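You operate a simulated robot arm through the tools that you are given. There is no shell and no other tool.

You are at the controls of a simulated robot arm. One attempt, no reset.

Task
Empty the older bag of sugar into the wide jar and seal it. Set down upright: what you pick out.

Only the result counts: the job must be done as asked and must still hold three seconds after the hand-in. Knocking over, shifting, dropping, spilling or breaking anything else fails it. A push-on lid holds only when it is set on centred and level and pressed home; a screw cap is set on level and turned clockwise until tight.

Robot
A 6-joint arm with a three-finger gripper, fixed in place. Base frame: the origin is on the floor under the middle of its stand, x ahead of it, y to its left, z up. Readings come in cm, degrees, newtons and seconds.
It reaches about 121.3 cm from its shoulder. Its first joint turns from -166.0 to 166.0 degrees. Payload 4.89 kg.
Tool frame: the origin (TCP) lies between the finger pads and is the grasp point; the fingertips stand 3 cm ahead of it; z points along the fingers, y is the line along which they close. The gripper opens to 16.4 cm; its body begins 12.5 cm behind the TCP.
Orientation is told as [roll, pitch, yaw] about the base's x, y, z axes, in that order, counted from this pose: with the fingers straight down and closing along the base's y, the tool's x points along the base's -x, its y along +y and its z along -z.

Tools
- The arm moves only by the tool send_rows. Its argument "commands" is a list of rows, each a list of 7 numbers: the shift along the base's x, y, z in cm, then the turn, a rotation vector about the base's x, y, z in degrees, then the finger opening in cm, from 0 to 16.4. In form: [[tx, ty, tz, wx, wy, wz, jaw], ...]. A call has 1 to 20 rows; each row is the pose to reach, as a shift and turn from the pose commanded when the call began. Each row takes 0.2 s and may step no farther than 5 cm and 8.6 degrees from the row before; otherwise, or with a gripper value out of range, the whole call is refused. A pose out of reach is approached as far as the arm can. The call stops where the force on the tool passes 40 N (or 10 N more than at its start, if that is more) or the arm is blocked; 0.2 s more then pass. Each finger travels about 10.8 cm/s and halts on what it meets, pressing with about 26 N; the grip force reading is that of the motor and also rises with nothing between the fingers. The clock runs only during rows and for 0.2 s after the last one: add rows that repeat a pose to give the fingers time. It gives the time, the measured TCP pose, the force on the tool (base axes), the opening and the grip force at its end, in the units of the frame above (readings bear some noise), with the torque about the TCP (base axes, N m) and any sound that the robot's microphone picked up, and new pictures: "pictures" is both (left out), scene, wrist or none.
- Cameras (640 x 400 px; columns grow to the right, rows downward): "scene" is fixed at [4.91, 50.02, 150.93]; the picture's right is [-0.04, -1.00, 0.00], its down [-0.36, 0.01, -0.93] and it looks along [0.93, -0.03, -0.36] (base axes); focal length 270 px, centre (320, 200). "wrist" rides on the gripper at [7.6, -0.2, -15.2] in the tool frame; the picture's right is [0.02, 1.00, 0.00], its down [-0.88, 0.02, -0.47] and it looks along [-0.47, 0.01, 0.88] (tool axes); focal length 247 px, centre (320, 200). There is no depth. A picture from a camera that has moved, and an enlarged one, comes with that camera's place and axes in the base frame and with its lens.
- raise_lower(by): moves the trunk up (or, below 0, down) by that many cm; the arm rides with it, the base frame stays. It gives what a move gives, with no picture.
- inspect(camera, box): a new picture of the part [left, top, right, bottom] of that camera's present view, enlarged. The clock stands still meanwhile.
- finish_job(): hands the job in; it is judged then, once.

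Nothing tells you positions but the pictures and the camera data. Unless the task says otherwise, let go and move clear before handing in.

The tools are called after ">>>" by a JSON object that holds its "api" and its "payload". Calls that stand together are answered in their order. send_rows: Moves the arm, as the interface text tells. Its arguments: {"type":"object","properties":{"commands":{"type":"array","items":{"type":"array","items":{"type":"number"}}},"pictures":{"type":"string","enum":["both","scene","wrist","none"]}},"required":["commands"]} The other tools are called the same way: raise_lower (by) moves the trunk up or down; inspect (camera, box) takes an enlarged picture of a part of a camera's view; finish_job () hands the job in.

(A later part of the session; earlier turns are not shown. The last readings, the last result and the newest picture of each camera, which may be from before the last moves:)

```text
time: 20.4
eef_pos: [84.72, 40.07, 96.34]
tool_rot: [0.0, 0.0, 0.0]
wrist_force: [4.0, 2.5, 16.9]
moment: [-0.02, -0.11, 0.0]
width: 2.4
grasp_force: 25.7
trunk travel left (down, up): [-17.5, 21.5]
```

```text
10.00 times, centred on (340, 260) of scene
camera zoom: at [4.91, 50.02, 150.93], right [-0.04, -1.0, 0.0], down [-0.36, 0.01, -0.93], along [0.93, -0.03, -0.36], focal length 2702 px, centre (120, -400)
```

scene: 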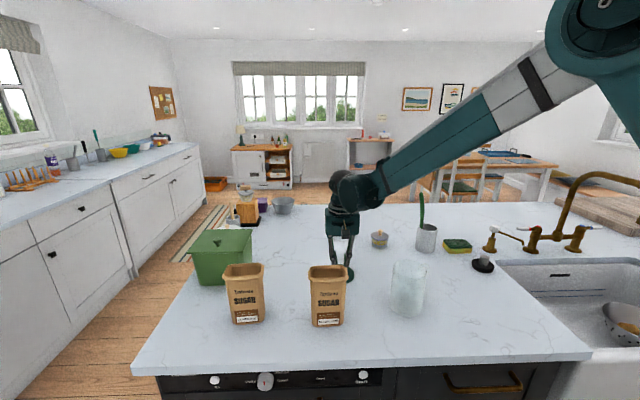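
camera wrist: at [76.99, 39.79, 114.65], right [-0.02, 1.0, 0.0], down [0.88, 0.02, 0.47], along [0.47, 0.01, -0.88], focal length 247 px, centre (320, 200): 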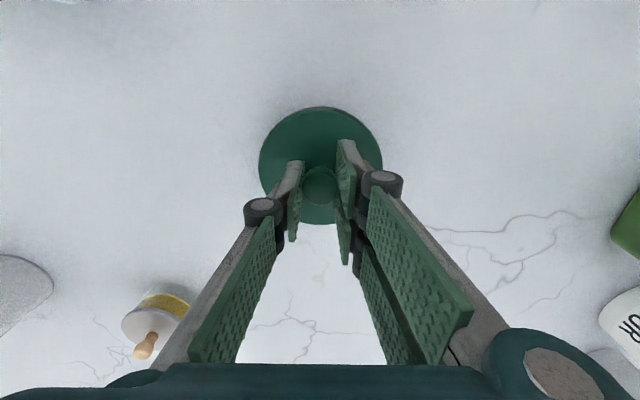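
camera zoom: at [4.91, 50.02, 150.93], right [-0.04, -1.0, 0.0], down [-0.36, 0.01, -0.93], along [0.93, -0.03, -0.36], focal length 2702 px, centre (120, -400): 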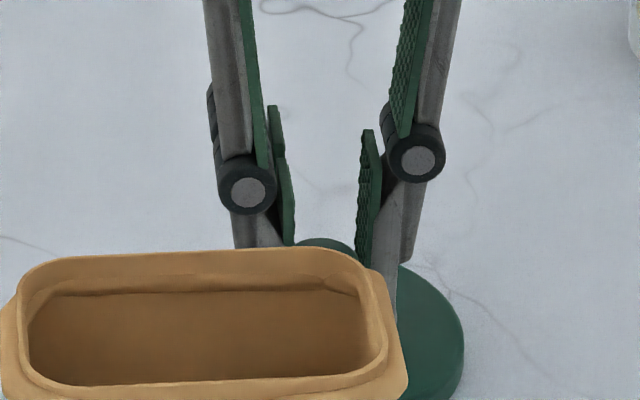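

The lid is resting on the counter, with contact at TCP z≈96.35. I'll ease off the pressure, open the fingers and rise straight up.

>>> {"api": "send_rows", "payload": {"commands": [[0, 0, 0.15, 0, 0, 0, 1], [0, 0, 0.15, 0, 0, 0, 3], [0, 0, 0.15, 0, 0, 0, 5], [0, 0, 0.15, 0, 0, 0, 6], [0, 0, 2, 0, 0, 0, 6], [0, 0, 6, 0, 0, 0, 6], [0, 0, 10.5, 0, 0, 0, 6], [0, 0, 15, 0, 0, 0, 6], [0, 0, 19.5, 0, 0, 0, 6], [0, 0, 24, 0, 0, 0, 6], [0, 0, 28, 0, 0, 0, 6], [0, 0, 28, 0, 0, 0, 6]]}}

>>> {"api": "inspect", "payload": {"camera": "wrist", "box": [240, 60, 400, 200]}}

>>> {"api": "inspect", "payload": {"camera": "scene", "box": [300, 230, 440, 330]}}

```text
time: 23.0
eef_pos: [84.64, 39.92, 124.08]
tool_rot: [0.0, 0.0, 0.0]
wrist_force: [-1.4, 0.3, 0.4]
moment: [0.01, -0.12, -0.03]
width: 6.0
grasp_force: 0.0
trunk travel left (down, up): [-17.5, 21.5]
camera wrist: at [77.08, 39.66, 139.4], right [-0.02, 1.0, 0.0], down [0.88, 0.02, 0.47], along [0.47, 0.01, -0.88], focal length 247 px, centre (320, 200)
```

scene: 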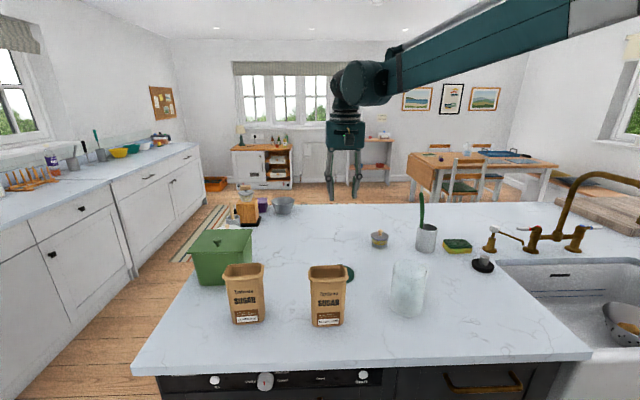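
wrist: 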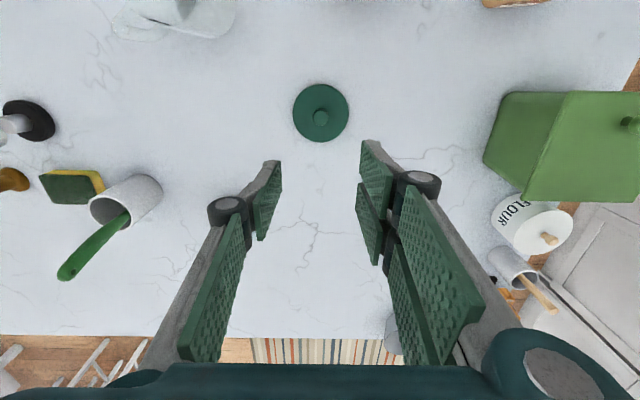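

```text
2.86 times, centred on (320, 130) of wrist
camera zoom: at [77.08, 39.66, 139.4], right [-0.02, 1.0, 0.0], down [0.88, 0.02, 0.47], along [0.47, 0.01, -0.88], focal length 706 px, centre (320, 400)
```

zoom: 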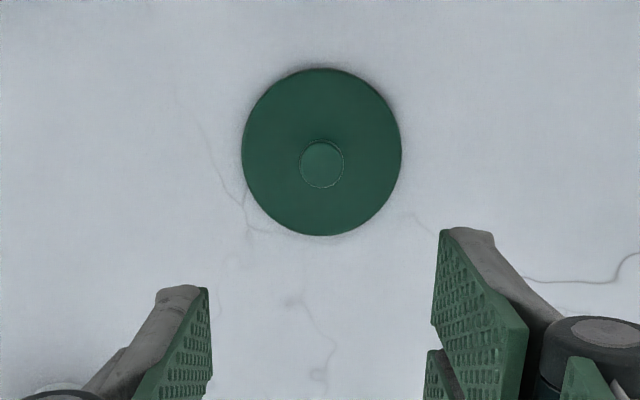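

```text
4.00 times, centred on (370, 280) of scene
camera zoom: at [4.91, 50.02, 150.93], right [-0.04, -1.0, 0.0], down [-0.36, 0.01, -0.93], along [0.93, -0.03, -0.36], focal length 1081 px, centre (120, -120)
```

zoom: 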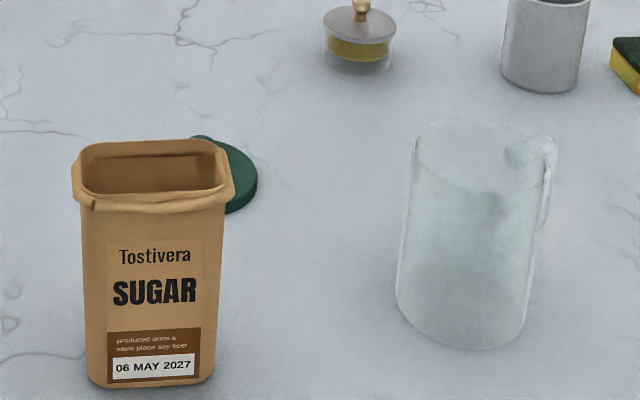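

The lid lies flat at about (84.7, 39.9) and the jar is open. Next I'll swing back in front of the counter and pitch the gripper nearly horizontal, ready to grip the left (21 APR) bag from the front.

>>> {"api": "send_rows", "payload": {"commands": [[-3.55, 2.34, 0, 0, -6.5, 0, 6], [-7.1, 4.68, 0, 0, -13, 0, 7], [-10.65, 7.02, -1, 0, -19.5, 0, 8], [-14.2, 9.36, -2, 0, -26, 0, 9], [-17.75, 11.7, -3, 0, -32.5, 0, 10], [-21.3, 14.04, -4, 0, -39, 0, 11], [-24.85, 16.38, -5, 0, -45.5, 0, 12], [-28.4, 18.72, -6, 0, -52, 0, 13], [-31.95, 21.06, -7, 0, -58.5, 0, 14], [-35.5, 23.4, -8, 0, -65, 0, 15], [-39.05, 25.74, -9, 0, -71.5, 0, 16], [-42.6, 28.1, -10, 0, -78, 0, 16.4], [-42.6, 28.1, -10, 0, -78, 0, 16.4]]}}

```text
time: 26.0
eef_pos: [49.97, 61.92, 115.06]
tool_rot: [0.1, -78.1, -7.0]
wrist_force: [-1.1, -0.3, 1.0]
moment: [0.0, 0.04, 0.05]
width: 16.42
grasp_force: 0.1
trunk travel left (down, up): [-17.5, 21.5]
stopped in row 13: the arm was blocked; the commanded pose is now the measured one
camera wrist: at [33.49, 63.66, 110.61], right [0.12, 0.99, -0.02], down [-0.28, 0.05, 0.96], along [0.95, -0.11, 0.28], focal length 247 px, centre (320, 200)
```

scene: 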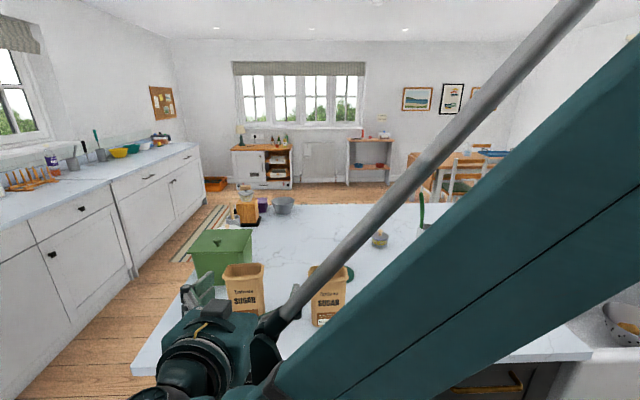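
wrist: 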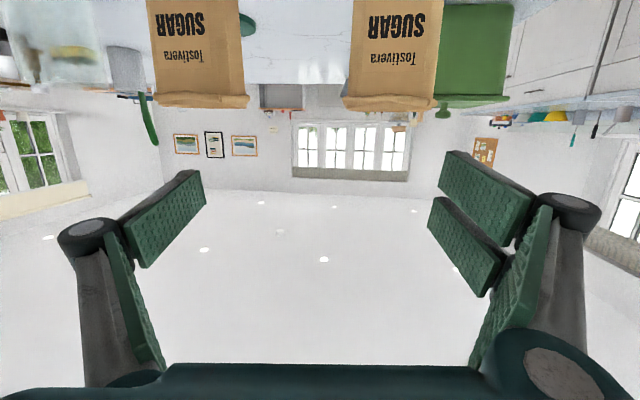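

The arm got blocked short of the pose because it was folded too close to the base. I'll move forward and up over the bag to un-fold it, correcting the yaw, and then plan to come down from above in this near-horizontal pose.

>>> {"api": "send_rows", "payload": {"commands": [[2, 0, 3, 0, 0, 1.5, 16.4], [5, 1, 6, 0, 0, 3, 16.4], [8.5, 2.5, 8, 0, 0, 4.5, 16.4], [12, 4.5, 9, 0, 0, 6, 16.4], [15.6, 6.1, 10, 0, 0, 7, 16.4], [15.6, 6.1, 10, 0, 0, 7, 16.4]]}}

```text
time: 27.4
eef_pos: [65.12, 68.37, 124.79]
tool_rot: [0.0, -78.1, 0.6]
wrist_force: [0.3, 0.4, 0.5]
moment: [-0.01, 0.0, -0.03]
width: 16.37
grasp_force: 0.1
trunk travel left (down, up): [-17.5, 21.5]
camera wrist: at [48.58, 68.02, 120.47], right [-0.01, 1.0, -0.02], down [-0.28, 0.02, 0.96], along [0.96, 0.02, 0.28], focal length 247 px, centre (320, 200)
```

scene: 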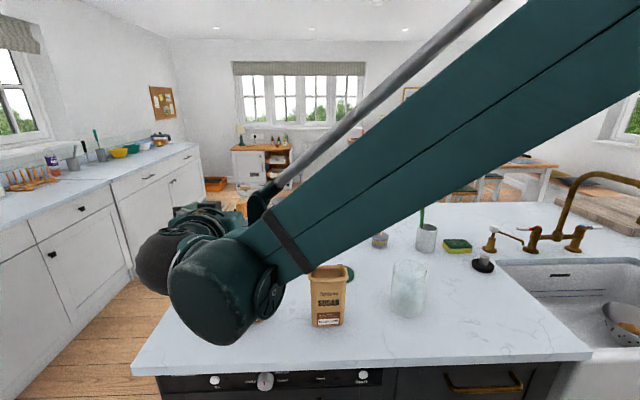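
wrist: 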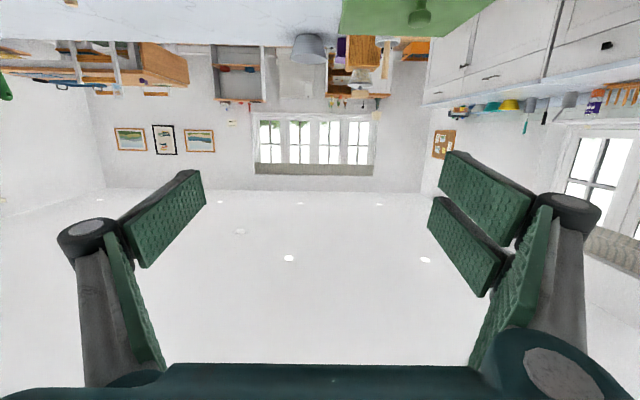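

This pose is reachable. I'll descend to just above the bag's rim and check that the bag is centred between the fingers.

>>> {"api": "send_rows", "payload": {"commands": [[0, 0, -3, 0, 0, 1, 16.4], [0, 0, -6, 0, 0, 2, 16.4], [0, 0, -9, 0, 0, 2.4, 16.4], [0, 0, -12, 0, 0, 2.4, 16.4], [0, 0, -12, 0, 0, 2.4, 16.4]]}}

>>> {"api": "inspect", "payload": {"camera": "scene", "box": [130, 210, 350, 350]}}

```text
time: 28.6
eef_pos: [65.1, 68.4, 113.19]
tool_rot: [0.0, -78.1, 3.0]
wrist_force: [0.2, 0.2, 0.4]
moment: [-0.02, 0.02, -0.03]
width: 16.41
grasp_force: 0.1
trunk travel left (down, up): [-17.5, 21.5]
camera wrist: at [48.56, 67.44, 108.73], right [-0.06, 1.0, -0.02], down [-0.28, 0.0, 0.96], along [0.96, 0.06, 0.28], focal length 247 px, centre (320, 200)
```

scene: 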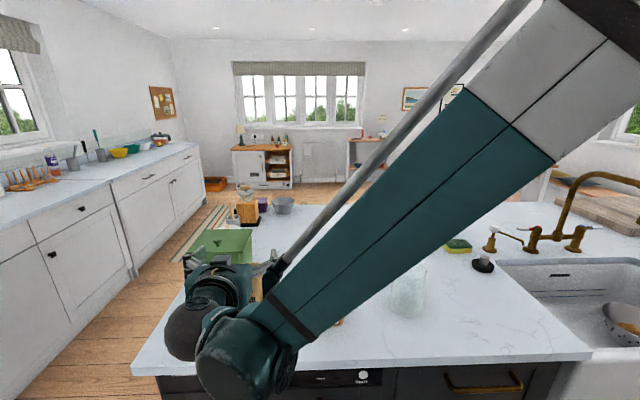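
wrist: 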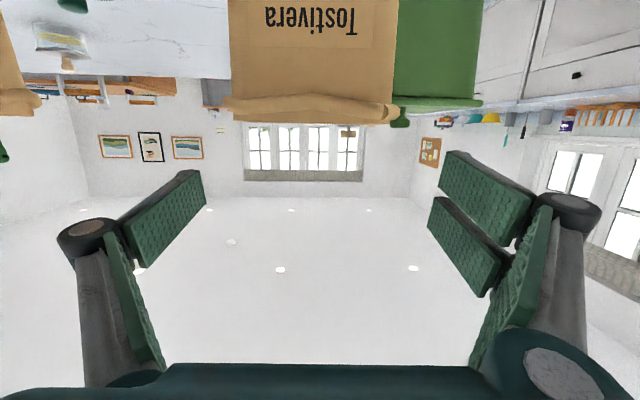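

```text
2.86 times, centred on (240, 280) of scene
camera zoom: at [4.91, 50.02, 150.93], right [-0.04, -1.0, 0.0], down [-0.36, 0.01, -0.93], along [0.93, -0.03, -0.36], focal length 772 px, centre (549, -29)
```

zoom: 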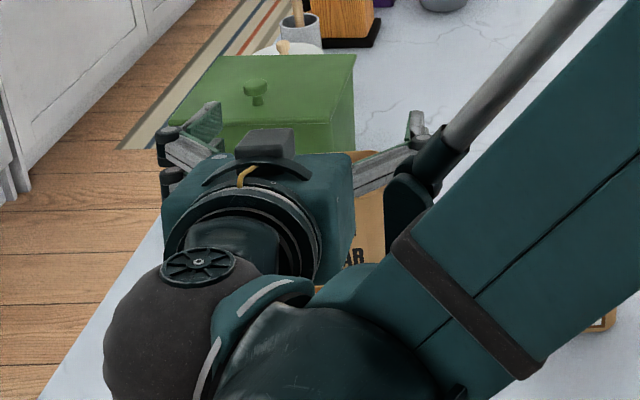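

The bag is nearly centred between the fingers. I'll zoom in on the gripper to check clearances before lowering it.

>>> {"api": "inspect", "payload": {"camera": "scene", "box": [170, 230, 300, 320]}}

>>> {"api": "inspect", "payload": {"camera": "wrist", "box": [180, 0, 460, 175]}}

```text
4.44 times, centred on (235, 275) of scene
camera zoom: at [4.91, 50.02, 150.93], right [-0.04, -1.0, 0.0], down [-0.36, 0.01, -0.93], along [0.93, -0.03, -0.36], focal length 1201 px, centre (698, -133)
```

zoom: 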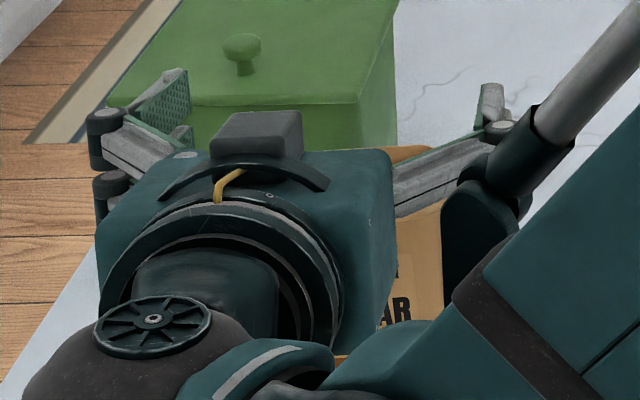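

```text
2.29 times, centred on (320, 88) of wrist
camera zoom: at [48.56, 67.44, 108.73], right [-0.06, 1.0, -0.02], down [-0.28, 0.0, 0.96], along [0.96, 0.06, 0.28], focal length 564 px, centre (320, 457)
```

zoom: 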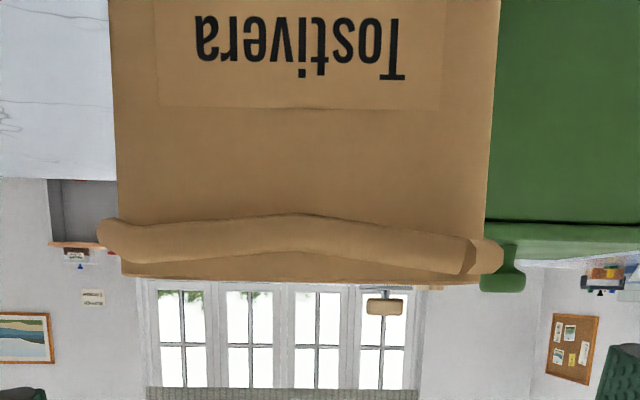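

The bag is about 0.5 cm to the right of the grip line and its yaw matches. I'll correct that and descend partway.

>>> {"api": "send_rows", "payload": {"commands": [[0.2, -0.5, -3, 0, 0, 0, 16.4], [0.4, -0.5, -6, 0, 0, 0, 16.4], [0.4, -0.5, -6, 0, 0, 0, 16.4]]}}

```text
time: 29.4
eef_pos: [65.51, 67.85, 106.9]
tool_rot: [0.1, -78.1, 3.0]
wrist_force: [-0.2, 0.4, -0.3]
moment: [0.03, -0.01, -0.01]
width: 16.41
grasp_force: 0.0
trunk travel left (down, up): [-17.5, 21.5]
camera wrist: at [49.01, 66.83, 102.69], right [-0.06, 1.0, -0.02], down [-0.28, 0.0, 0.96], along [0.96, 0.06, 0.28], focal length 247 px, centre (320, 200)
```

scene: 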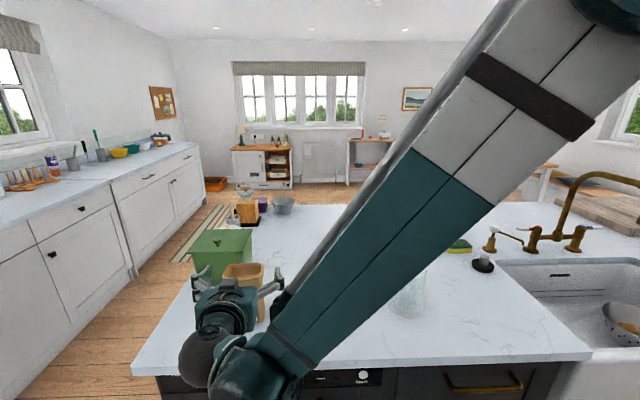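
wrist: 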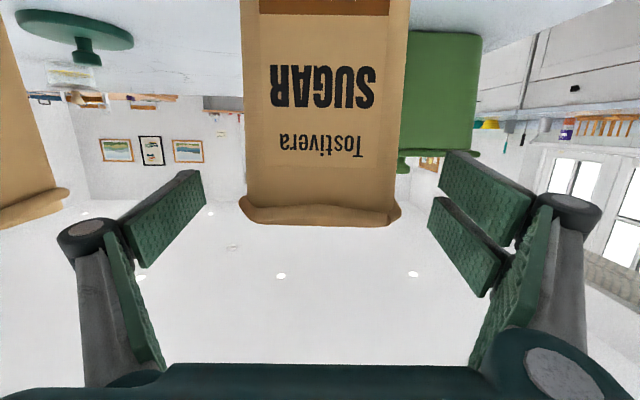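

The bag is now centred in the jaw. I'll descend the rest of the way to about 100 cm.

>>> {"api": "send_rows", "payload": {"commands": [[0, 0, -3, 0, 0, 0, 16.4], [0, 0, -5.5, 0, 0, 0, 16.4], [0, 0, -7.0, 0, 0, 0, 16.4], [0, 0, -7.0, 0, 0, 0, 16.4]]}}

>>> {"api": "inspect", "payload": {"camera": "scene", "box": [150, 230, 330, 370]}}

```text
time: 30.4
eef_pos: [65.67, 68.03, 100.04]
tool_rot: [0.0, -78.1, 3.0]
wrist_force: [-0.4, 0.4, 0.6]
moment: [0.05, -0.03, 0.01]
width: 16.4
grasp_force: 0.1
trunk travel left (down, up): [-17.5, 21.5]
camera wrist: at [49.04, 66.91, 95.71], right [-0.06, 1.0, -0.02], down [-0.28, 0.0, 0.96], along [0.96, 0.06, 0.28], focal length 247 px, centre (320, 200)
```

scene: 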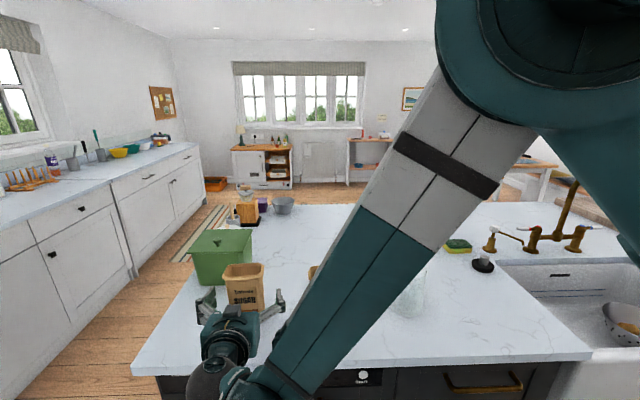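
wrist: 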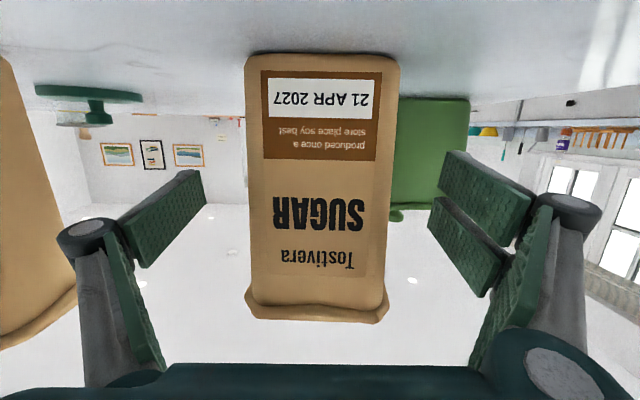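

```text
2.86 times, centred on (240, 300) of scene
camera zoom: at [4.91, 50.02, 150.93], right [-0.04, -1.0, 0.0], down [-0.36, 0.01, -0.93], along [0.93, -0.03, -0.36], focal length 772 px, centre (549, -86)
```

zoom: 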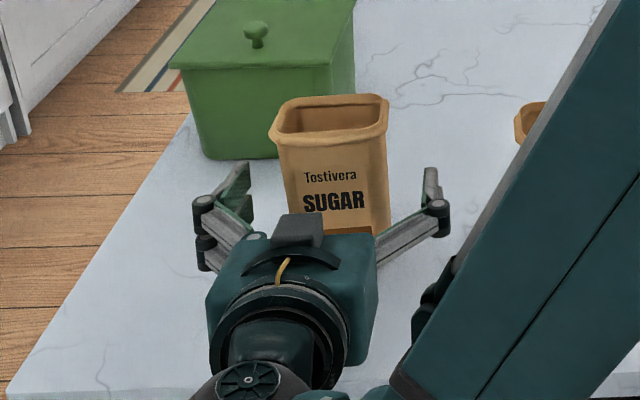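

The 21 APR bag is well framed between the fingers. Closing gently now.

>>> {"api": "send_rows", "payload": {"commands": [[0, 0, 0, 0, 0, 0, 14.5], [0, 0, 0, 0, 0, 0, 12.8], [0, 0, 0, 0, 0, 0, 11.4], [0, 0, 0, 0, 0, 0, 10.4], [0, 0, 0, 0, 0, 0, 9.6], [0, 0, 0, 0, 0, 0, 8.8], [0, 0, 0, 0, 0, 0, 8.0], [0, 0, 0, 0, 0, 0, 8.0]]}}

```text
time: 32.2
eef_pos: [65.6, 68.0, 100.11]
tool_rot: [0.1, -78.2, 2.9]
wrist_force: [1.5, 1.4, 1.5]
moment: [-0.14, -0.02, 0.04]
width: 9.26
grasp_force: 26.3
trunk travel left (down, up): [-17.5, 21.5]
camera wrist: at [49.04, 66.91, 95.74], right [-0.06, 1.0, -0.02], down [-0.28, 0.0, 0.96], along [0.96, 0.06, 0.28], focal length 247 px, centre (320, 200)
```

scene: 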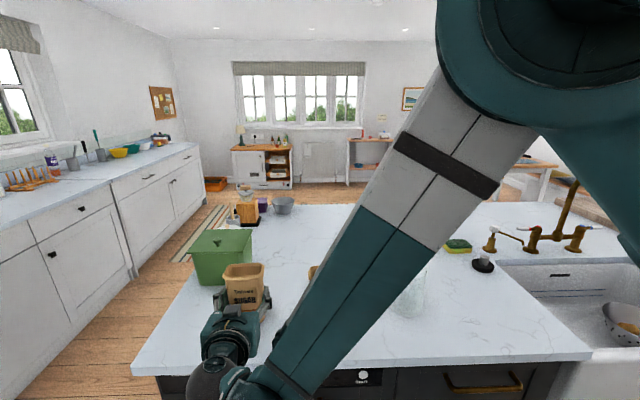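
wrist: 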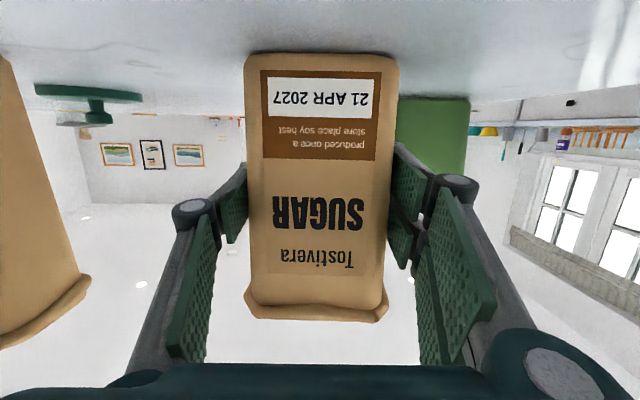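

The bag is held at 9.26 cm width with full grip force. I'll lift it slowly and watch for slipping.

>>> {"api": "send_rows", "payload": {"commands": [[0, 0, 0.5, 0, 0, 0, 8], [0, 0, 1.2, 0, 0, 0, 8], [0, 0, 2.0, 0, 0, 0, 8], [0, 0, 2.0, 0, 0, 0, 8]]}}

```text
time: 33.2
eef_pos: [65.5, 68.07, 101.84]
tool_rot: [0.1, -78.1, 2.9]
wrist_force: [-0.7, 0.5, -3.4]
moment: [0.0, -0.01, -0.04]
width: 9.24
grasp_force: 26.2
trunk travel left (down, up): [-17.5, 21.5]
camera wrist: at [48.87, 66.88, 97.61], right [-0.06, 1.0, -0.02], down [-0.28, 0.0, 0.96], along [0.96, 0.06, 0.28], focal length 247 px, centre (320, 200)
```

scene: 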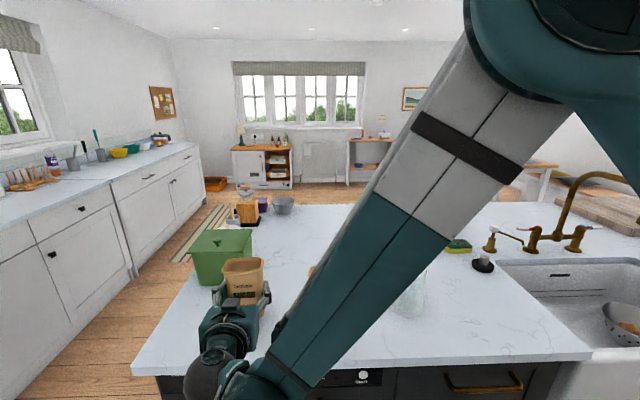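
wrist: 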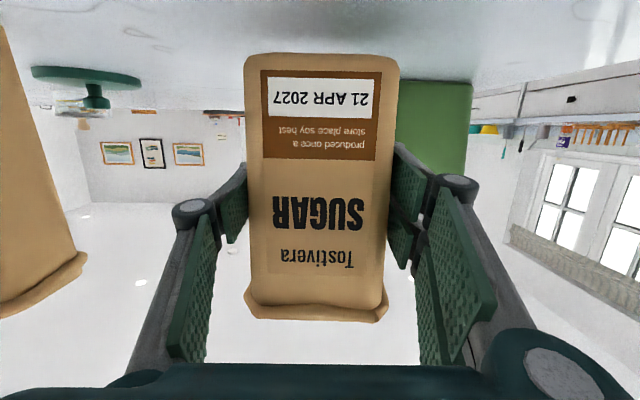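

The bag lifted cleanly; it weighs about 3.4 N and isn't slipping. I'll raise it well above everything.

>>> {"api": "send_rows", "payload": {"commands": [[0, 0, 3, 0, 0, 0, 8], [0, 0, 6.5, 0, 0, 0, 8], [0, 0, 10, 0, 0, 0, 8], [0, 0, 13.5, 0, 0, 0, 8], [0, 0, 17, 0, 0, 0, 8], [0, 0, 20.5, 0, 0, 0, 8], [0, 0, 24, 0, 0, 0, 8], [0, 0, 26, 0, 0, 0, 8], [0, 0, 26, 0, 0, 0, 8]], "pictures": "wrist"}}

>>> {"api": "send_rows", "payload": {"commands": [[0.3, -3, 0, 0, 0, 0, 8], [0.6, -7, 0, 0, 0, 0, 8], [0.9, -11, 0, 0, 0, 0, 8], [1.2, -15, 0, 0, 0, 0, 8], [1.5, -19, 0, 0, 0, 0, 8], [1.8, -22.5, 0, 0, 0, 0, 8], [1.8, -22.5, 0, 0, 0, 0, 8]]}}

```text
time: 35.2
eef_pos: [67.1, 67.44, 127.63]
tool_rot: [0.0, -78.2, 1.8]
wrist_force: [0.1, -0.5, -2.7]
moment: [-0.01, 0.06, 0.06]
width: 9.2
grasp_force: 26.3
trunk travel left (down, up): [-17.5, 21.5]
camera wrist: at [50.57, 66.69, 123.29], right [-0.04, 1.0, -0.02], down [-0.28, 0.01, 0.96], along [0.96, 0.04, 0.28], focal length 247 px, centre (320, 200)
```

wrist: 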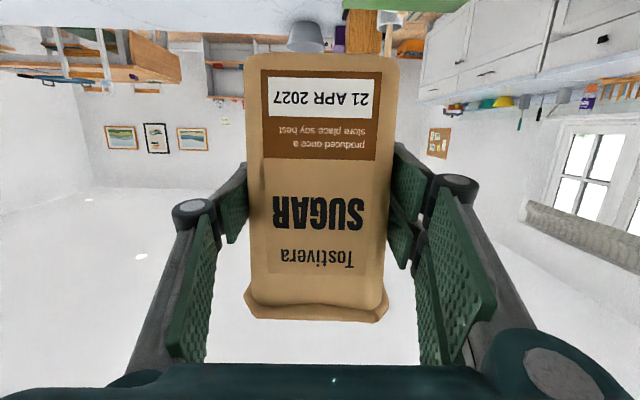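

```text
time: 36.8
eef_pos: [67.18, 45.41, 128.04]
tool_rot: [0.1, -78.1, 2.9]
wrist_force: [-0.7, -1.0, -2.8]
moment: [0.01, 0.09, 0.08]
width: 9.23
grasp_force: 25.9
trunk travel left (down, up): [-17.5, 21.5]
camera wrist: at [50.6, 44.28, 123.63], right [-0.06, 1.0, -0.02], down [-0.28, 0.0, 0.96], along [0.96, 0.06, 0.28], focal length 247 px, centre (320, 200)
```

scene: 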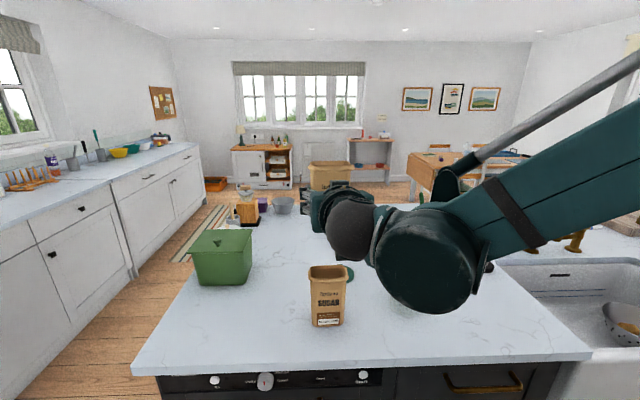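
wrist: 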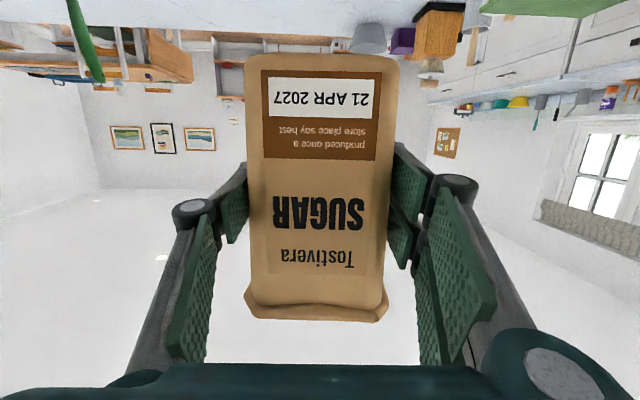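

The bag is over the counter at y≈45 and stable. I'll carry it over the jar to the clear right side, at y≈10. From there I can tip its mouth toward +y into the jar with the jar still visible to the scene camera.

>>> {"api": "send_rows", "payload": {"commands": [[0.2, -3.5, 0, 0, 0, -0.5, 8], [0.4, -7.5, 0, 0, 0, -1, 8], [0.6, -11.5, 0, 0, 0, -1.5, 8], [0.8, -15.5, 0, 0, 0, -2, 8], [1.0, -19.5, 0, 0, 0, -2.5, 8], [1.2, -23.5, 0, 0, 0, -3, 8], [1.4, -27.5, 0, 0, 0, -3, 8], [1.4, -31.5, 0, 0, 0, -3, 8], [1.4, -35.4, 0, 0, 0, -3, 8], [1.4, -35.4, 0, 0, 0, -3, 8]]}}

```text
time: 39.0
eef_pos: [68.73, 9.97, 127.78]
tool_rot: [0.0, -78.1, -0.2]
wrist_force: [-0.7, 0.8, -2.0]
moment: [0.0, 0.01, 0.0]
width: 9.21
grasp_force: 26.0
trunk travel left (down, up): [-17.5, 21.5]
camera wrist: at [52.22, 9.79, 123.47], right [0.0, 1.0, -0.02], down [-0.28, 0.02, 0.96], along [0.96, 0.01, 0.28], focal length 247 px, centre (320, 200)
```

scene: 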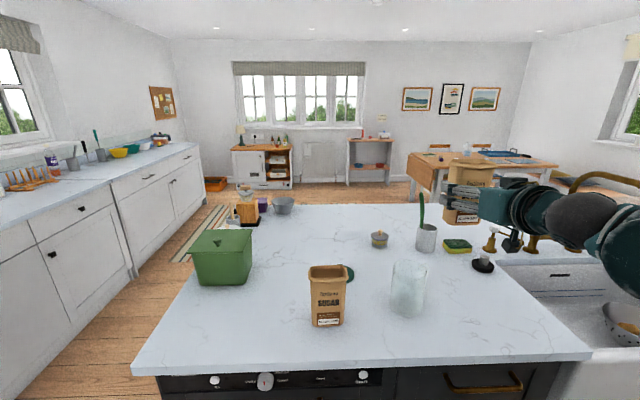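
wrist: 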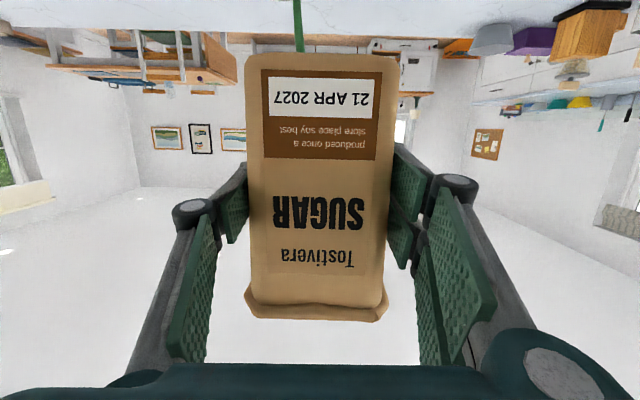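

The jar is in clear view. I'll tilt the bag to 60°, mouth toward +y, with the lip kept above the jar. Nothing should flow yet.

>>> {"api": "send_rows", "payload": {"commands": [[0, 0.2, -1, -7.5, 0, 0, 8], [0, 0.4, -2, -15, 0, 0, 8], [0, 0.6, -3.5, -22.5, 0, 0, 8], [0, 0.8, -5, -30, 0, 0, 8], [0, 1.0, -6.5, -37.5, 0, 0, 8], [0, 1.2, -8, -45, 0, 0, 8], [0, 1.4, -9.5, -52.5, 0, 0, 8], [0, 1.66, -10.9, -60, 0, 0, 8], [0, 1.66, -10.9, -60, 0, 0, 8]]}}

>>> {"api": "inspect", "payload": {"camera": "scene", "box": [360, 180, 560, 320]}}

```text
time: 41.0
eef_pos: [68.56, 11.81, 116.99]
tool_rot: [-83.3, -29.1, 76.3]
wrist_force: [1.0, -0.1, -3.7]
moment: [0.0, 0.01, -0.07]
width: 9.2
grasp_force: 25.9
trunk travel left (down, up): [-17.5, 21.5]
camera wrist: at [52.03, 7.94, 114.94], right [0.0, 0.48, -0.88], down [-0.28, 0.84, 0.46], along [0.96, 0.25, 0.13], focal length 247 px, centre (320, 200)
```

scene: 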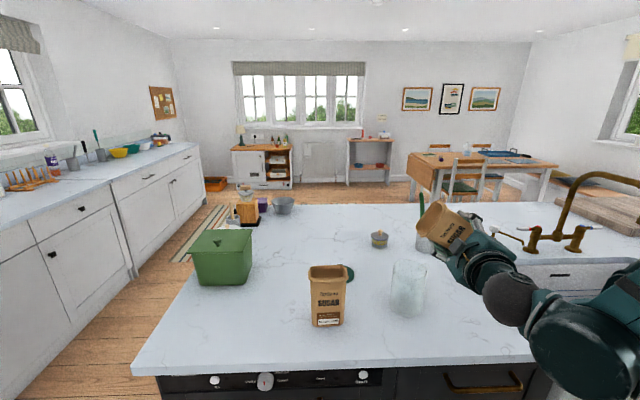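
wrist: 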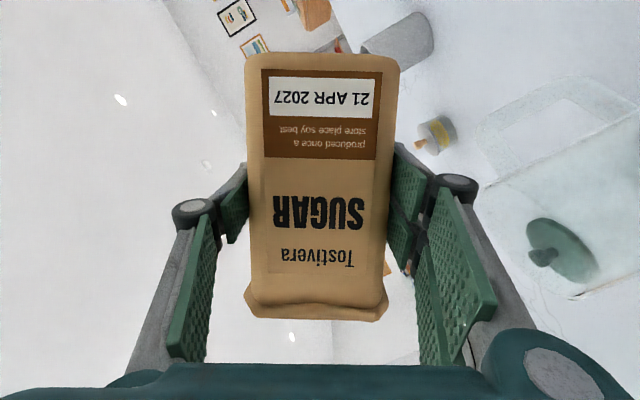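

```text
2.86 times, centred on (460, 250) of scene
camera zoom: at [4.91, 50.02, 150.93], right [-0.04, -1.0, 0.0], down [-0.36, 0.01, -0.93], along [0.93, -0.03, -0.36], focal length 772 px, centre (-80, 57)
```

zoom: 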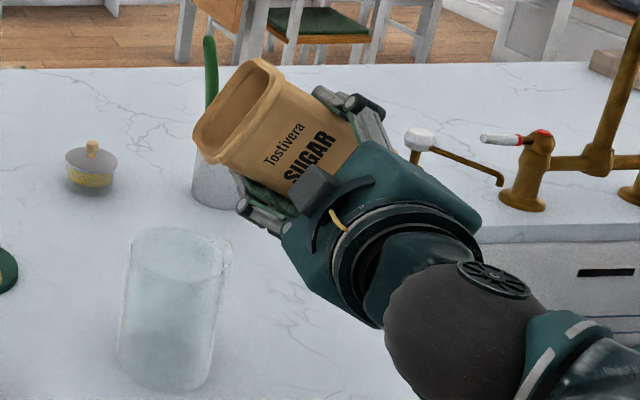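

The tilt works, and the lip is at about y≈21, z≈117. I'll go on to 75° while lowering the lip closer to the jar, then look.

>>> {"api": "send_rows", "payload": {"commands": [[0, -0.1, -1, -5, 0, 0, 8], [0, -0.2, -2, -10, 0, 0, 8], [0, -0.37, -3.1, -15, 0, 0, 8], [0, -0.37, -3.1, -15, 0, 0, 8]], "pictures": "scene"}}

>>> {"api": "inspect", "payload": {"camera": "scene", "box": [380, 190, 520, 320]}}

>>> {"api": "inspect", "payload": {"camera": "wrist", "box": [0, 0, 640, 400]}}

```text
time: 42.0
eef_pos: [68.65, 11.54, 114.37]
tool_rot: [-86.7, -14.7, 77.6]
wrist_force: [0.7, -0.2, -2.8]
moment: [0.0, 0.0, -0.06]
width: 9.21
grasp_force: 25.5
out of reach, approached as far as the arm can: row 3, 4
trunk travel left (down, up): [-17.5, 21.5]
```

scene: 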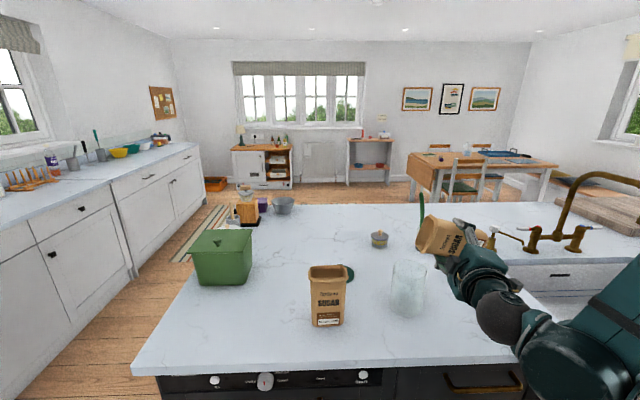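

```text
3.08 times, centred on (450, 255) of scene
camera zoom: at [4.91, 50.02, 150.93], right [-0.04, -1.0, 0.0], down [-0.36, 0.01, -0.93], along [0.93, -0.03, -0.36], focal length 832 px, centre (-80, 31)
```

zoom: 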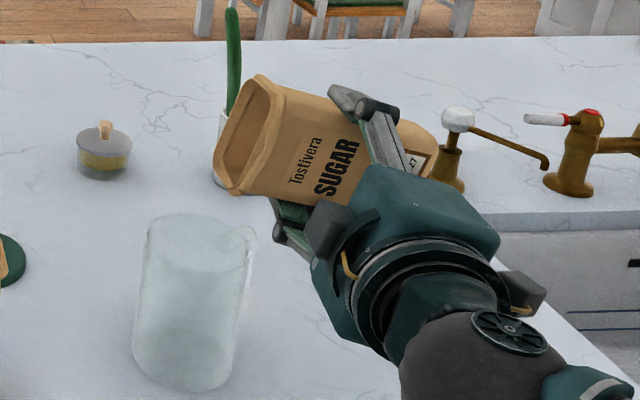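

```text
1.00 times, centred on (320, 200) of wrist (not enlarged: the box is as wide or as high as the picture)
camera zoom: at [52.12, 7.15, 113.36], right [-0.01, 0.24, -0.97], down [-0.28, 0.93, 0.23], along [0.96, 0.27, 0.06], focal length 247 px, centre (320, 200)
```

zoom: 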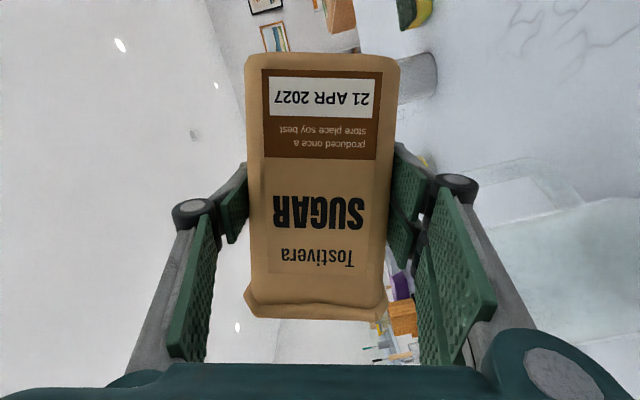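

The arm hit its reach limit about 0.6 cm short here because it is low and folded close in. I'll raise the TCP by 10 cm and lower the trunk by 10 cm, so the arm works higher relative to its base.

>>> {"api": "send_rows", "payload": {"commands": [[0, 0, 3, 0, 0, 0, 8], [0, 0, 6, 0, 0, 0, 8], [0, 0, 9, 0, 0, 0, 8], [0, 0, 11, 0, 0, 0, 8], [0, 0, 11, 0, 0, 0, 8]], "pictures": "none"}}

```text
time: 43.2
eef_pos: [68.53, 11.58, 125.39]
tool_rot: [-86.9, -14.7, 77.7]
wrist_force: [-0.1, -0.4, -2.7]
moment: [0.04, 0.04, 0.03]
width: 9.18
grasp_force: 26.1
trunk travel left (down, up): [-17.5, 21.5]
```

>>> {"api": "raise_lower", "payload": {"by": -9}}

>>> {"api": "inspect", "payload": {"camera": "scene", "box": [380, 190, 520, 320]}}

```text
time: 44.5
eef_pos: [68.57, 11.39, 116.4]
tool_rot: [-86.9, -14.8, 77.7]
wrist_force: [0.8, -0.7, -3.3]
moment: [0.04, 0.03, 0.03]
width: 9.21
grasp_force: 26.0
trunk travel left (down, up): [-8.5, 30.5]
```

```text
3.08 times, centred on (450, 255) of scene
camera zoom: at [4.91, 50.02, 150.93], right [-0.04, -1.0, 0.0], down [-0.36, 0.01, -0.93], along [0.93, -0.03, -0.36], focal length 832 px, centre (-80, 31)
```

zoom: 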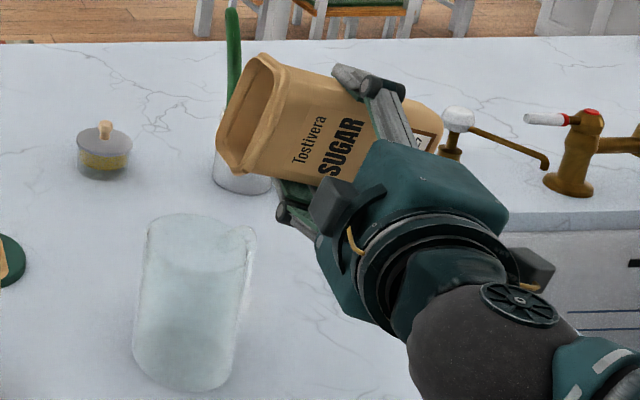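

The lip is at about y≈20.7, z≈114. I'll continue slowly to 90°, bringing the lip to around z≈109 over the jar.

>>> {"api": "send_rows", "payload": {"commands": [[0, 0.1, -0.6, -3, 0, 0, 8], [0, 0.25, -1.1, -6, 0, 0, 8], [0, 0.4, -1.5, -9, 0, 0, 8], [0, 0.55, -1.9, -12, 0, 0, 8], [0, 0.75, -2.2, -15, 0, 0, 8]], "pictures": "scene"}}

>>> {"api": "inspect", "payload": {"camera": "scene", "box": [380, 190, 520, 320]}}

```text
time: 45.6
eef_pos: [68.44, 12.36, 114.28]
tool_rot: [-90.0, 0.0, 78.1]
wrist_force: [-0.2, 0.5, -2.5]
moment: [0.01, 0.05, 0.05]
width: 9.2
grasp_force: 26.4
trunk travel left (down, up): [-8.5, 30.5]
```

scene: 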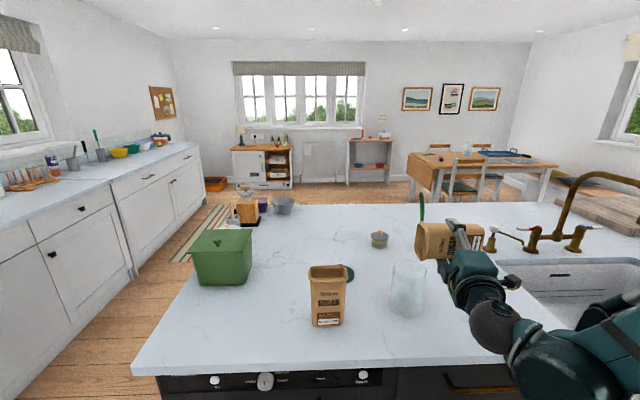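

```text
3.08 times, centred on (450, 255) of scene
camera zoom: at [4.91, 50.02, 150.93], right [-0.04, -1.0, 0.0], down [-0.36, 0.01, -0.93], along [0.93, -0.03, -0.36], focal length 832 px, centre (-80, 31)
```

zoom: 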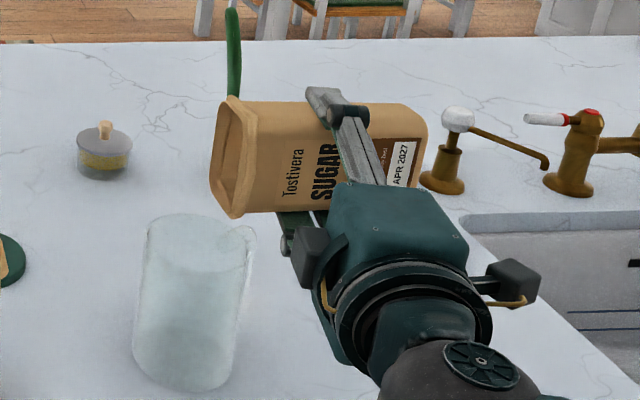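

At 90° nothing is flowing yet, and the lip is at about (y 20.6, z 109.7) over the jar. I'll go on slowly to 102°.

>>> {"api": "send_rows", "payload": {"commands": [[0.1, 0.2, 0, -2, 0, 0, 8], [0.1, 0.4, 0, -4, 0, 0, 8], [0.1, 0.6, 0.1, -6, 0, 0, 8], [0.1, 0.8, 0.2, -8, 0, 0, 8], [0.1, 1.0, 0.3, -10, 0, 0, 8], [0.1, 1.2, 0.4, -12, 0, 0, 8], [0.1, 1.2, 0.4, -12, 0, 0, 8]], "pictures": "scene"}}

>>> {"api": "inspect", "payload": {"camera": "scene", "box": [380, 220, 480, 320]}}

```text
time: 47.2
eef_pos: [68.7, 13.41, 114.6]
tool_rot: [-92.6, 11.7, 77.8]
wrist_force: [-0.3, 0.4, -3.6]
moment: [0.0, 0.02, 0.05]
width: 9.2
grasp_force: 25.7
trunk travel left (down, up): [-8.5, 30.5]
```

scene: 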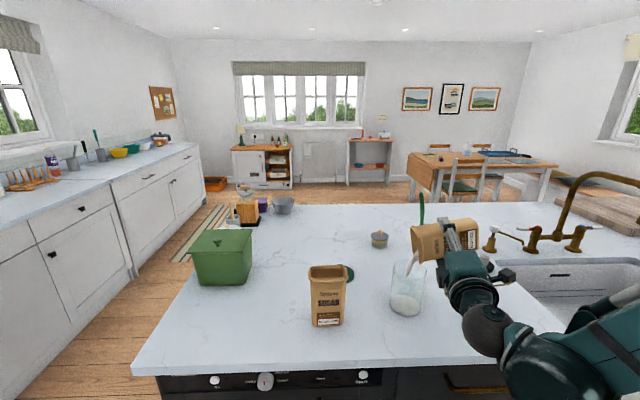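

```text
4.00 times, centred on (430, 270) of scene
camera zoom: at [4.91, 50.02, 150.93], right [-0.04, -1.0, 0.0], down [-0.36, 0.01, -0.93], along [0.93, -0.03, -0.36], focal length 1081 px, centre (-120, -80)
```

zoom: 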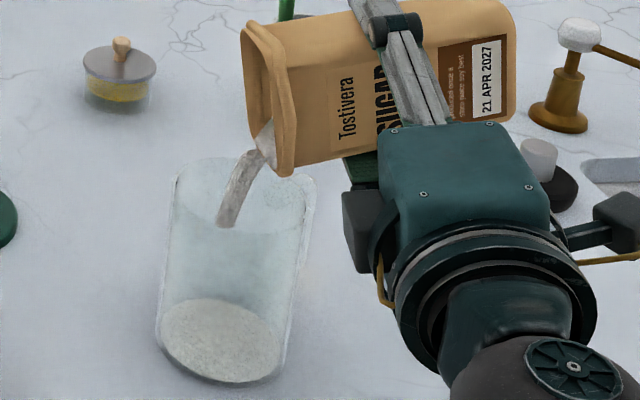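

Sugar is pouring nicely into the jar. I'll hold here and let it flow.

>>> {"api": "send_rows", "payload": {"commands": [[0, 0, 0, 0, 0, 0, 8], [0, 0, 0, 0, 0, 0, 8], [0, 0, 0, 0, 0, 0, 8], [0, 0, 0, 0, 0, 0, 8], [0, 0, 0, 0, 0, 0, 8]], "pictures": "none"}}

>>> {"api": "inspect", "payload": {"camera": "scene", "box": [380, 220, 480, 320]}}

```text
time: 48.5
eef_pos: [68.71, 13.44, 114.55]
tool_rot: [-92.6, 11.7, 77.8]
wrist_force: [0.5, 0.4, -2.4]
moment: [0.04, 0.04, 0.0]
width: 9.18
grasp_force: 26.0
trunk travel left (down, up): [-8.5, 30.5]
```

```text
4.00 times, centred on (430, 270) of scene
camera zoom: at [4.91, 50.02, 150.93], right [-0.04, -1.0, 0.0], down [-0.36, 0.01, -0.93], along [0.93, -0.03, -0.36], focal length 1081 px, centre (-120, -80)
```

zoom: 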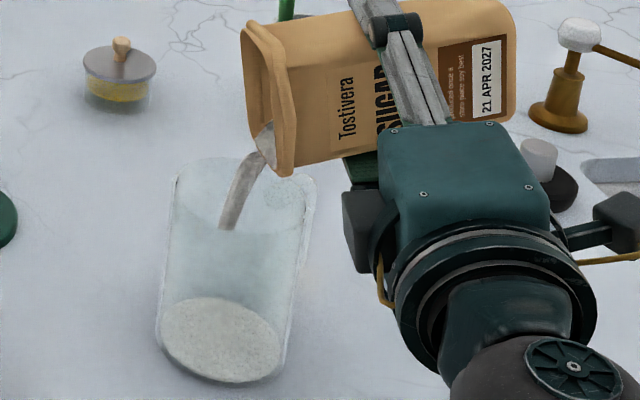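

The flow is thinning. I'll tilt further, to about 120°, while keeping the lip over the jar.

>>> {"api": "send_rows", "payload": {"commands": [[0, 0.25, 0.1, -2, 0, 0, 8], [0, 0.5, 0.2, -4, 0, 0, 8], [0, 0.75, 0.3, -6, 0, 0, 8], [0, 1.0, 0.4, -8, 0, 0, 8], [0, 1.25, 0.5, -10, 0, 0, 8], [0, 1.5, 0.6, -12, 0, 0, 8], [0, 1.75, 0.7, -14, 0, 0, 8], [0, 2.0, 0.8, -16, 0, 0, 8], [0, 2.3, 0.9, -18, 0, 0, 8], [0, 2.3, 0.9, -18, 0, 0, 8]], "pictures": "scene"}}

>>> {"api": "inspect", "payload": {"camera": "scene", "box": [380, 220, 480, 320]}}

```text
time: 50.6
eef_pos: [68.55, 15.83, 115.46]
tool_rot: [-96.9, 29.3, 76.3]
wrist_force: [0.5, 1.1, -1.1]
moment: [0.0, 0.0, 0.01]
width: 9.18
grasp_force: 25.6
trunk travel left (down, up): [-8.5, 30.5]
```

scene: 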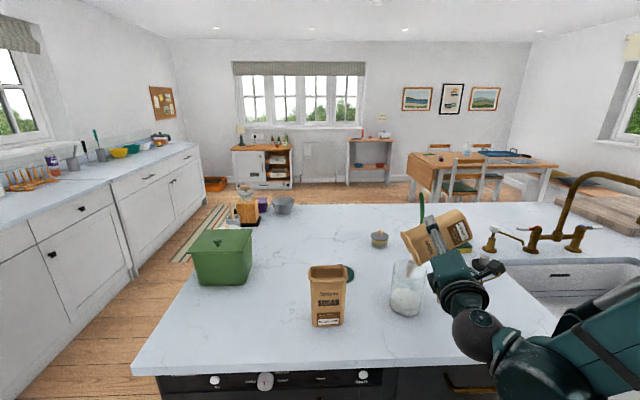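

```text
4.00 times, centred on (430, 270) of scene
camera zoom: at [4.91, 50.02, 150.93], right [-0.04, -1.0, 0.0], down [-0.36, 0.01, -0.93], along [0.93, -0.03, -0.36], focal length 1081 px, centre (-120, -80)
```

zoom: 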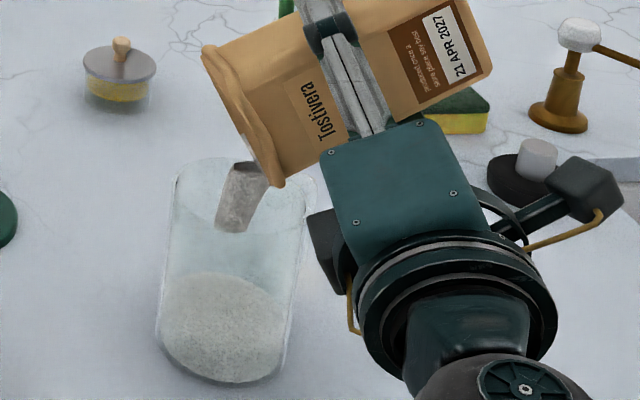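

Pouring is going well and nothing has spilled. I'll continue tilting to about 138°.

>>> {"api": "send_rows", "payload": {"commands": [[0, 0, 0, 0, 0, 0, 8], [0, 0, 0, 0, 0, 0, 8], [0, 0.3, 0.15, -2, 0, 0, 8], [0, 0.6, 0.3, -4, 0, 0, 8], [0, 0.9, 0.4, -6, 0, 0, 8], [0, 1.2, 0.5, -8, 0, 0, 8], [0, 1.5, 0.6, -10, 0, 0, 8], [0, 1.8, 0.75, -12, 0, 0, 8], [0, 2.1, 0.85, -14, 0, 0, 8], [0, 2.4, 0.95, -16, 0, 0, 8], [0, 2.7, 1.0, -18, 0, 0, 8], [0, 2.7, 1.0, -18, 0, 0, 8]], "pictures": "scene"}}

>>> {"api": "inspect", "payload": {"camera": "scene", "box": [380, 220, 480, 320]}}

```text
time: 53.2
eef_pos: [68.71, 18.36, 116.53]
tool_rot: [-103.0, 46.7, 72.6]
wrist_force: [-0.4, -0.2, -0.4]
moment: [-0.01, -0.01, -0.01]
width: 9.11
grasp_force: 25.7
trunk travel left (down, up): [-8.5, 30.5]
```

scene: 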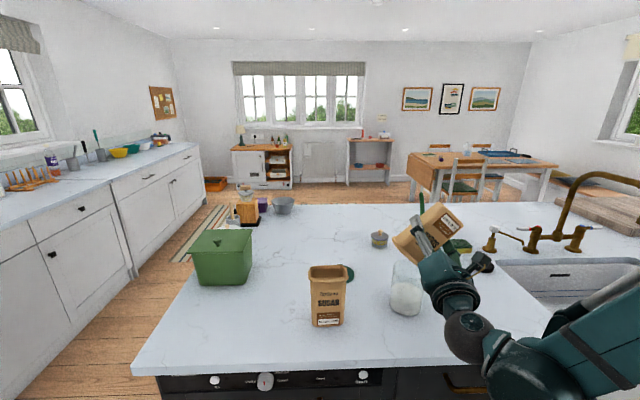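

```text
4.00 times, centred on (430, 270) of scene
camera zoom: at [4.91, 50.02, 150.93], right [-0.04, -1.0, 0.0], down [-0.36, 0.01, -0.93], along [0.93, -0.03, -0.36], focal length 1081 px, centre (-120, -80)
```

zoom: 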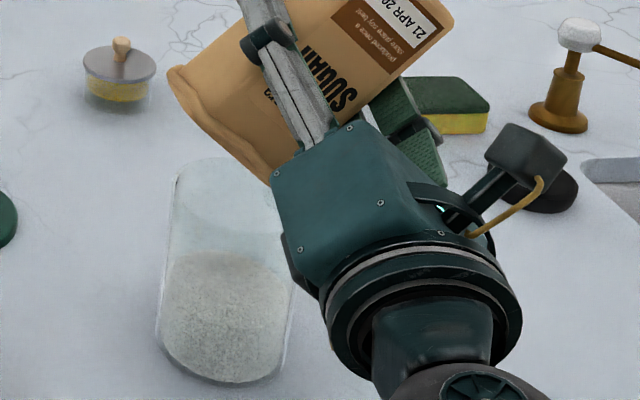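

The stream has stopped at about 138°. I'll tilt almost fully over, to about 165°, to get any remainder out, with the mouth still above the jar.

>>> {"api": "send_rows", "payload": {"commands": [[0, 0.47, 0.1, -3, 0, 0, 8], [0, 0.94, 0.1, -6, 0, 0, 8], [0, 1.4, 0.2, -9, 0, 0, 8], [0, 1.87, 0.2, -12, 0, 0, 8], [0, 2.33, 0.2, -15, 0, 0, 8], [0, 2.8, 0.2, -18, 0, 0, 8], [0, 3.27, 0.1, -21, 0, 0, 8], [0, 3.73, 0.1, -24, 0, 0, 8], [0, 4.2, 0, -27, 0, 0, 8], [0, 4.2, 0, -27, 0, 0, 8], [0, 4.2, 0, -27, 0, 0, 8], [0, 4.2, 0, -27, 0, 0, 8]], "pictures": "both"}}

>>> {"api": "inspect", "payload": {"camera": "scene", "box": [380, 220, 480, 320]}}

```text
time: 55.9
eef_pos: [68.71, 22.6, 116.59]
tool_rot: [-127.6, 71.0, 50.8]
wrist_force: [0.5, 0.2, -0.3]
moment: [-0.04, 0.06, 0.0]
width: 9.14
grasp_force: 25.9
trunk travel left (down, up): [-8.5, 30.5]
camera wrist: at [52.16, 21.56, 120.67], right [0.0, -0.97, -0.24], down [-0.28, 0.23, -0.93], along [0.96, 0.06, -0.27], focal length 247 px, centre (320, 200)
```

scene: 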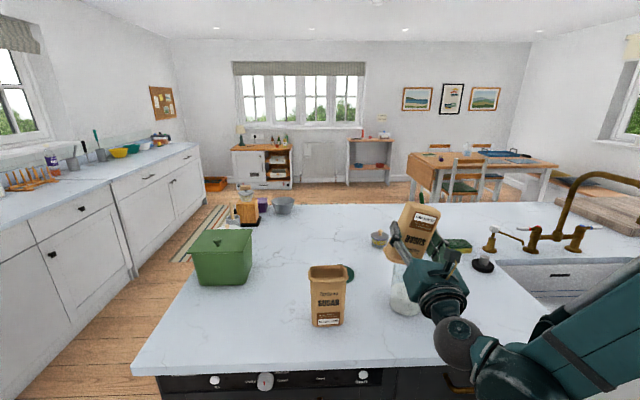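
wrist: 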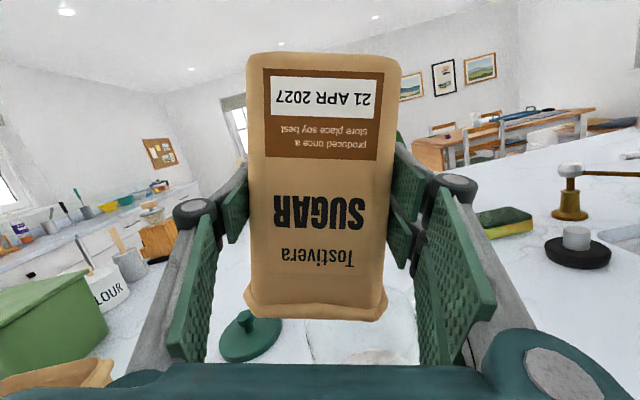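

```text
4.00 times, centred on (430, 270) of scene
camera zoom: at [4.91, 50.02, 150.93], right [-0.04, -1.0, 0.0], down [-0.36, 0.01, -0.93], along [0.93, -0.03, -0.36], focal length 1081 px, centre (-120, -80)
```

zoom: 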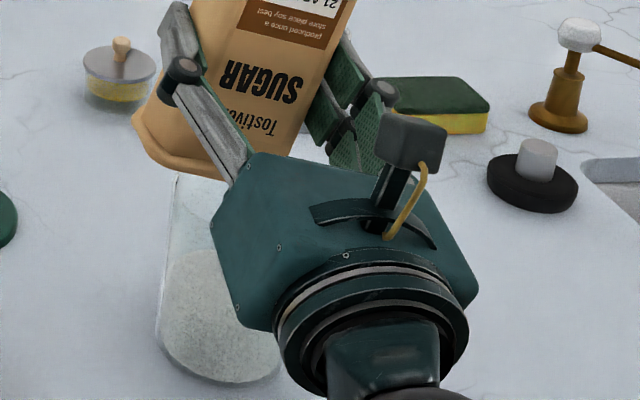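

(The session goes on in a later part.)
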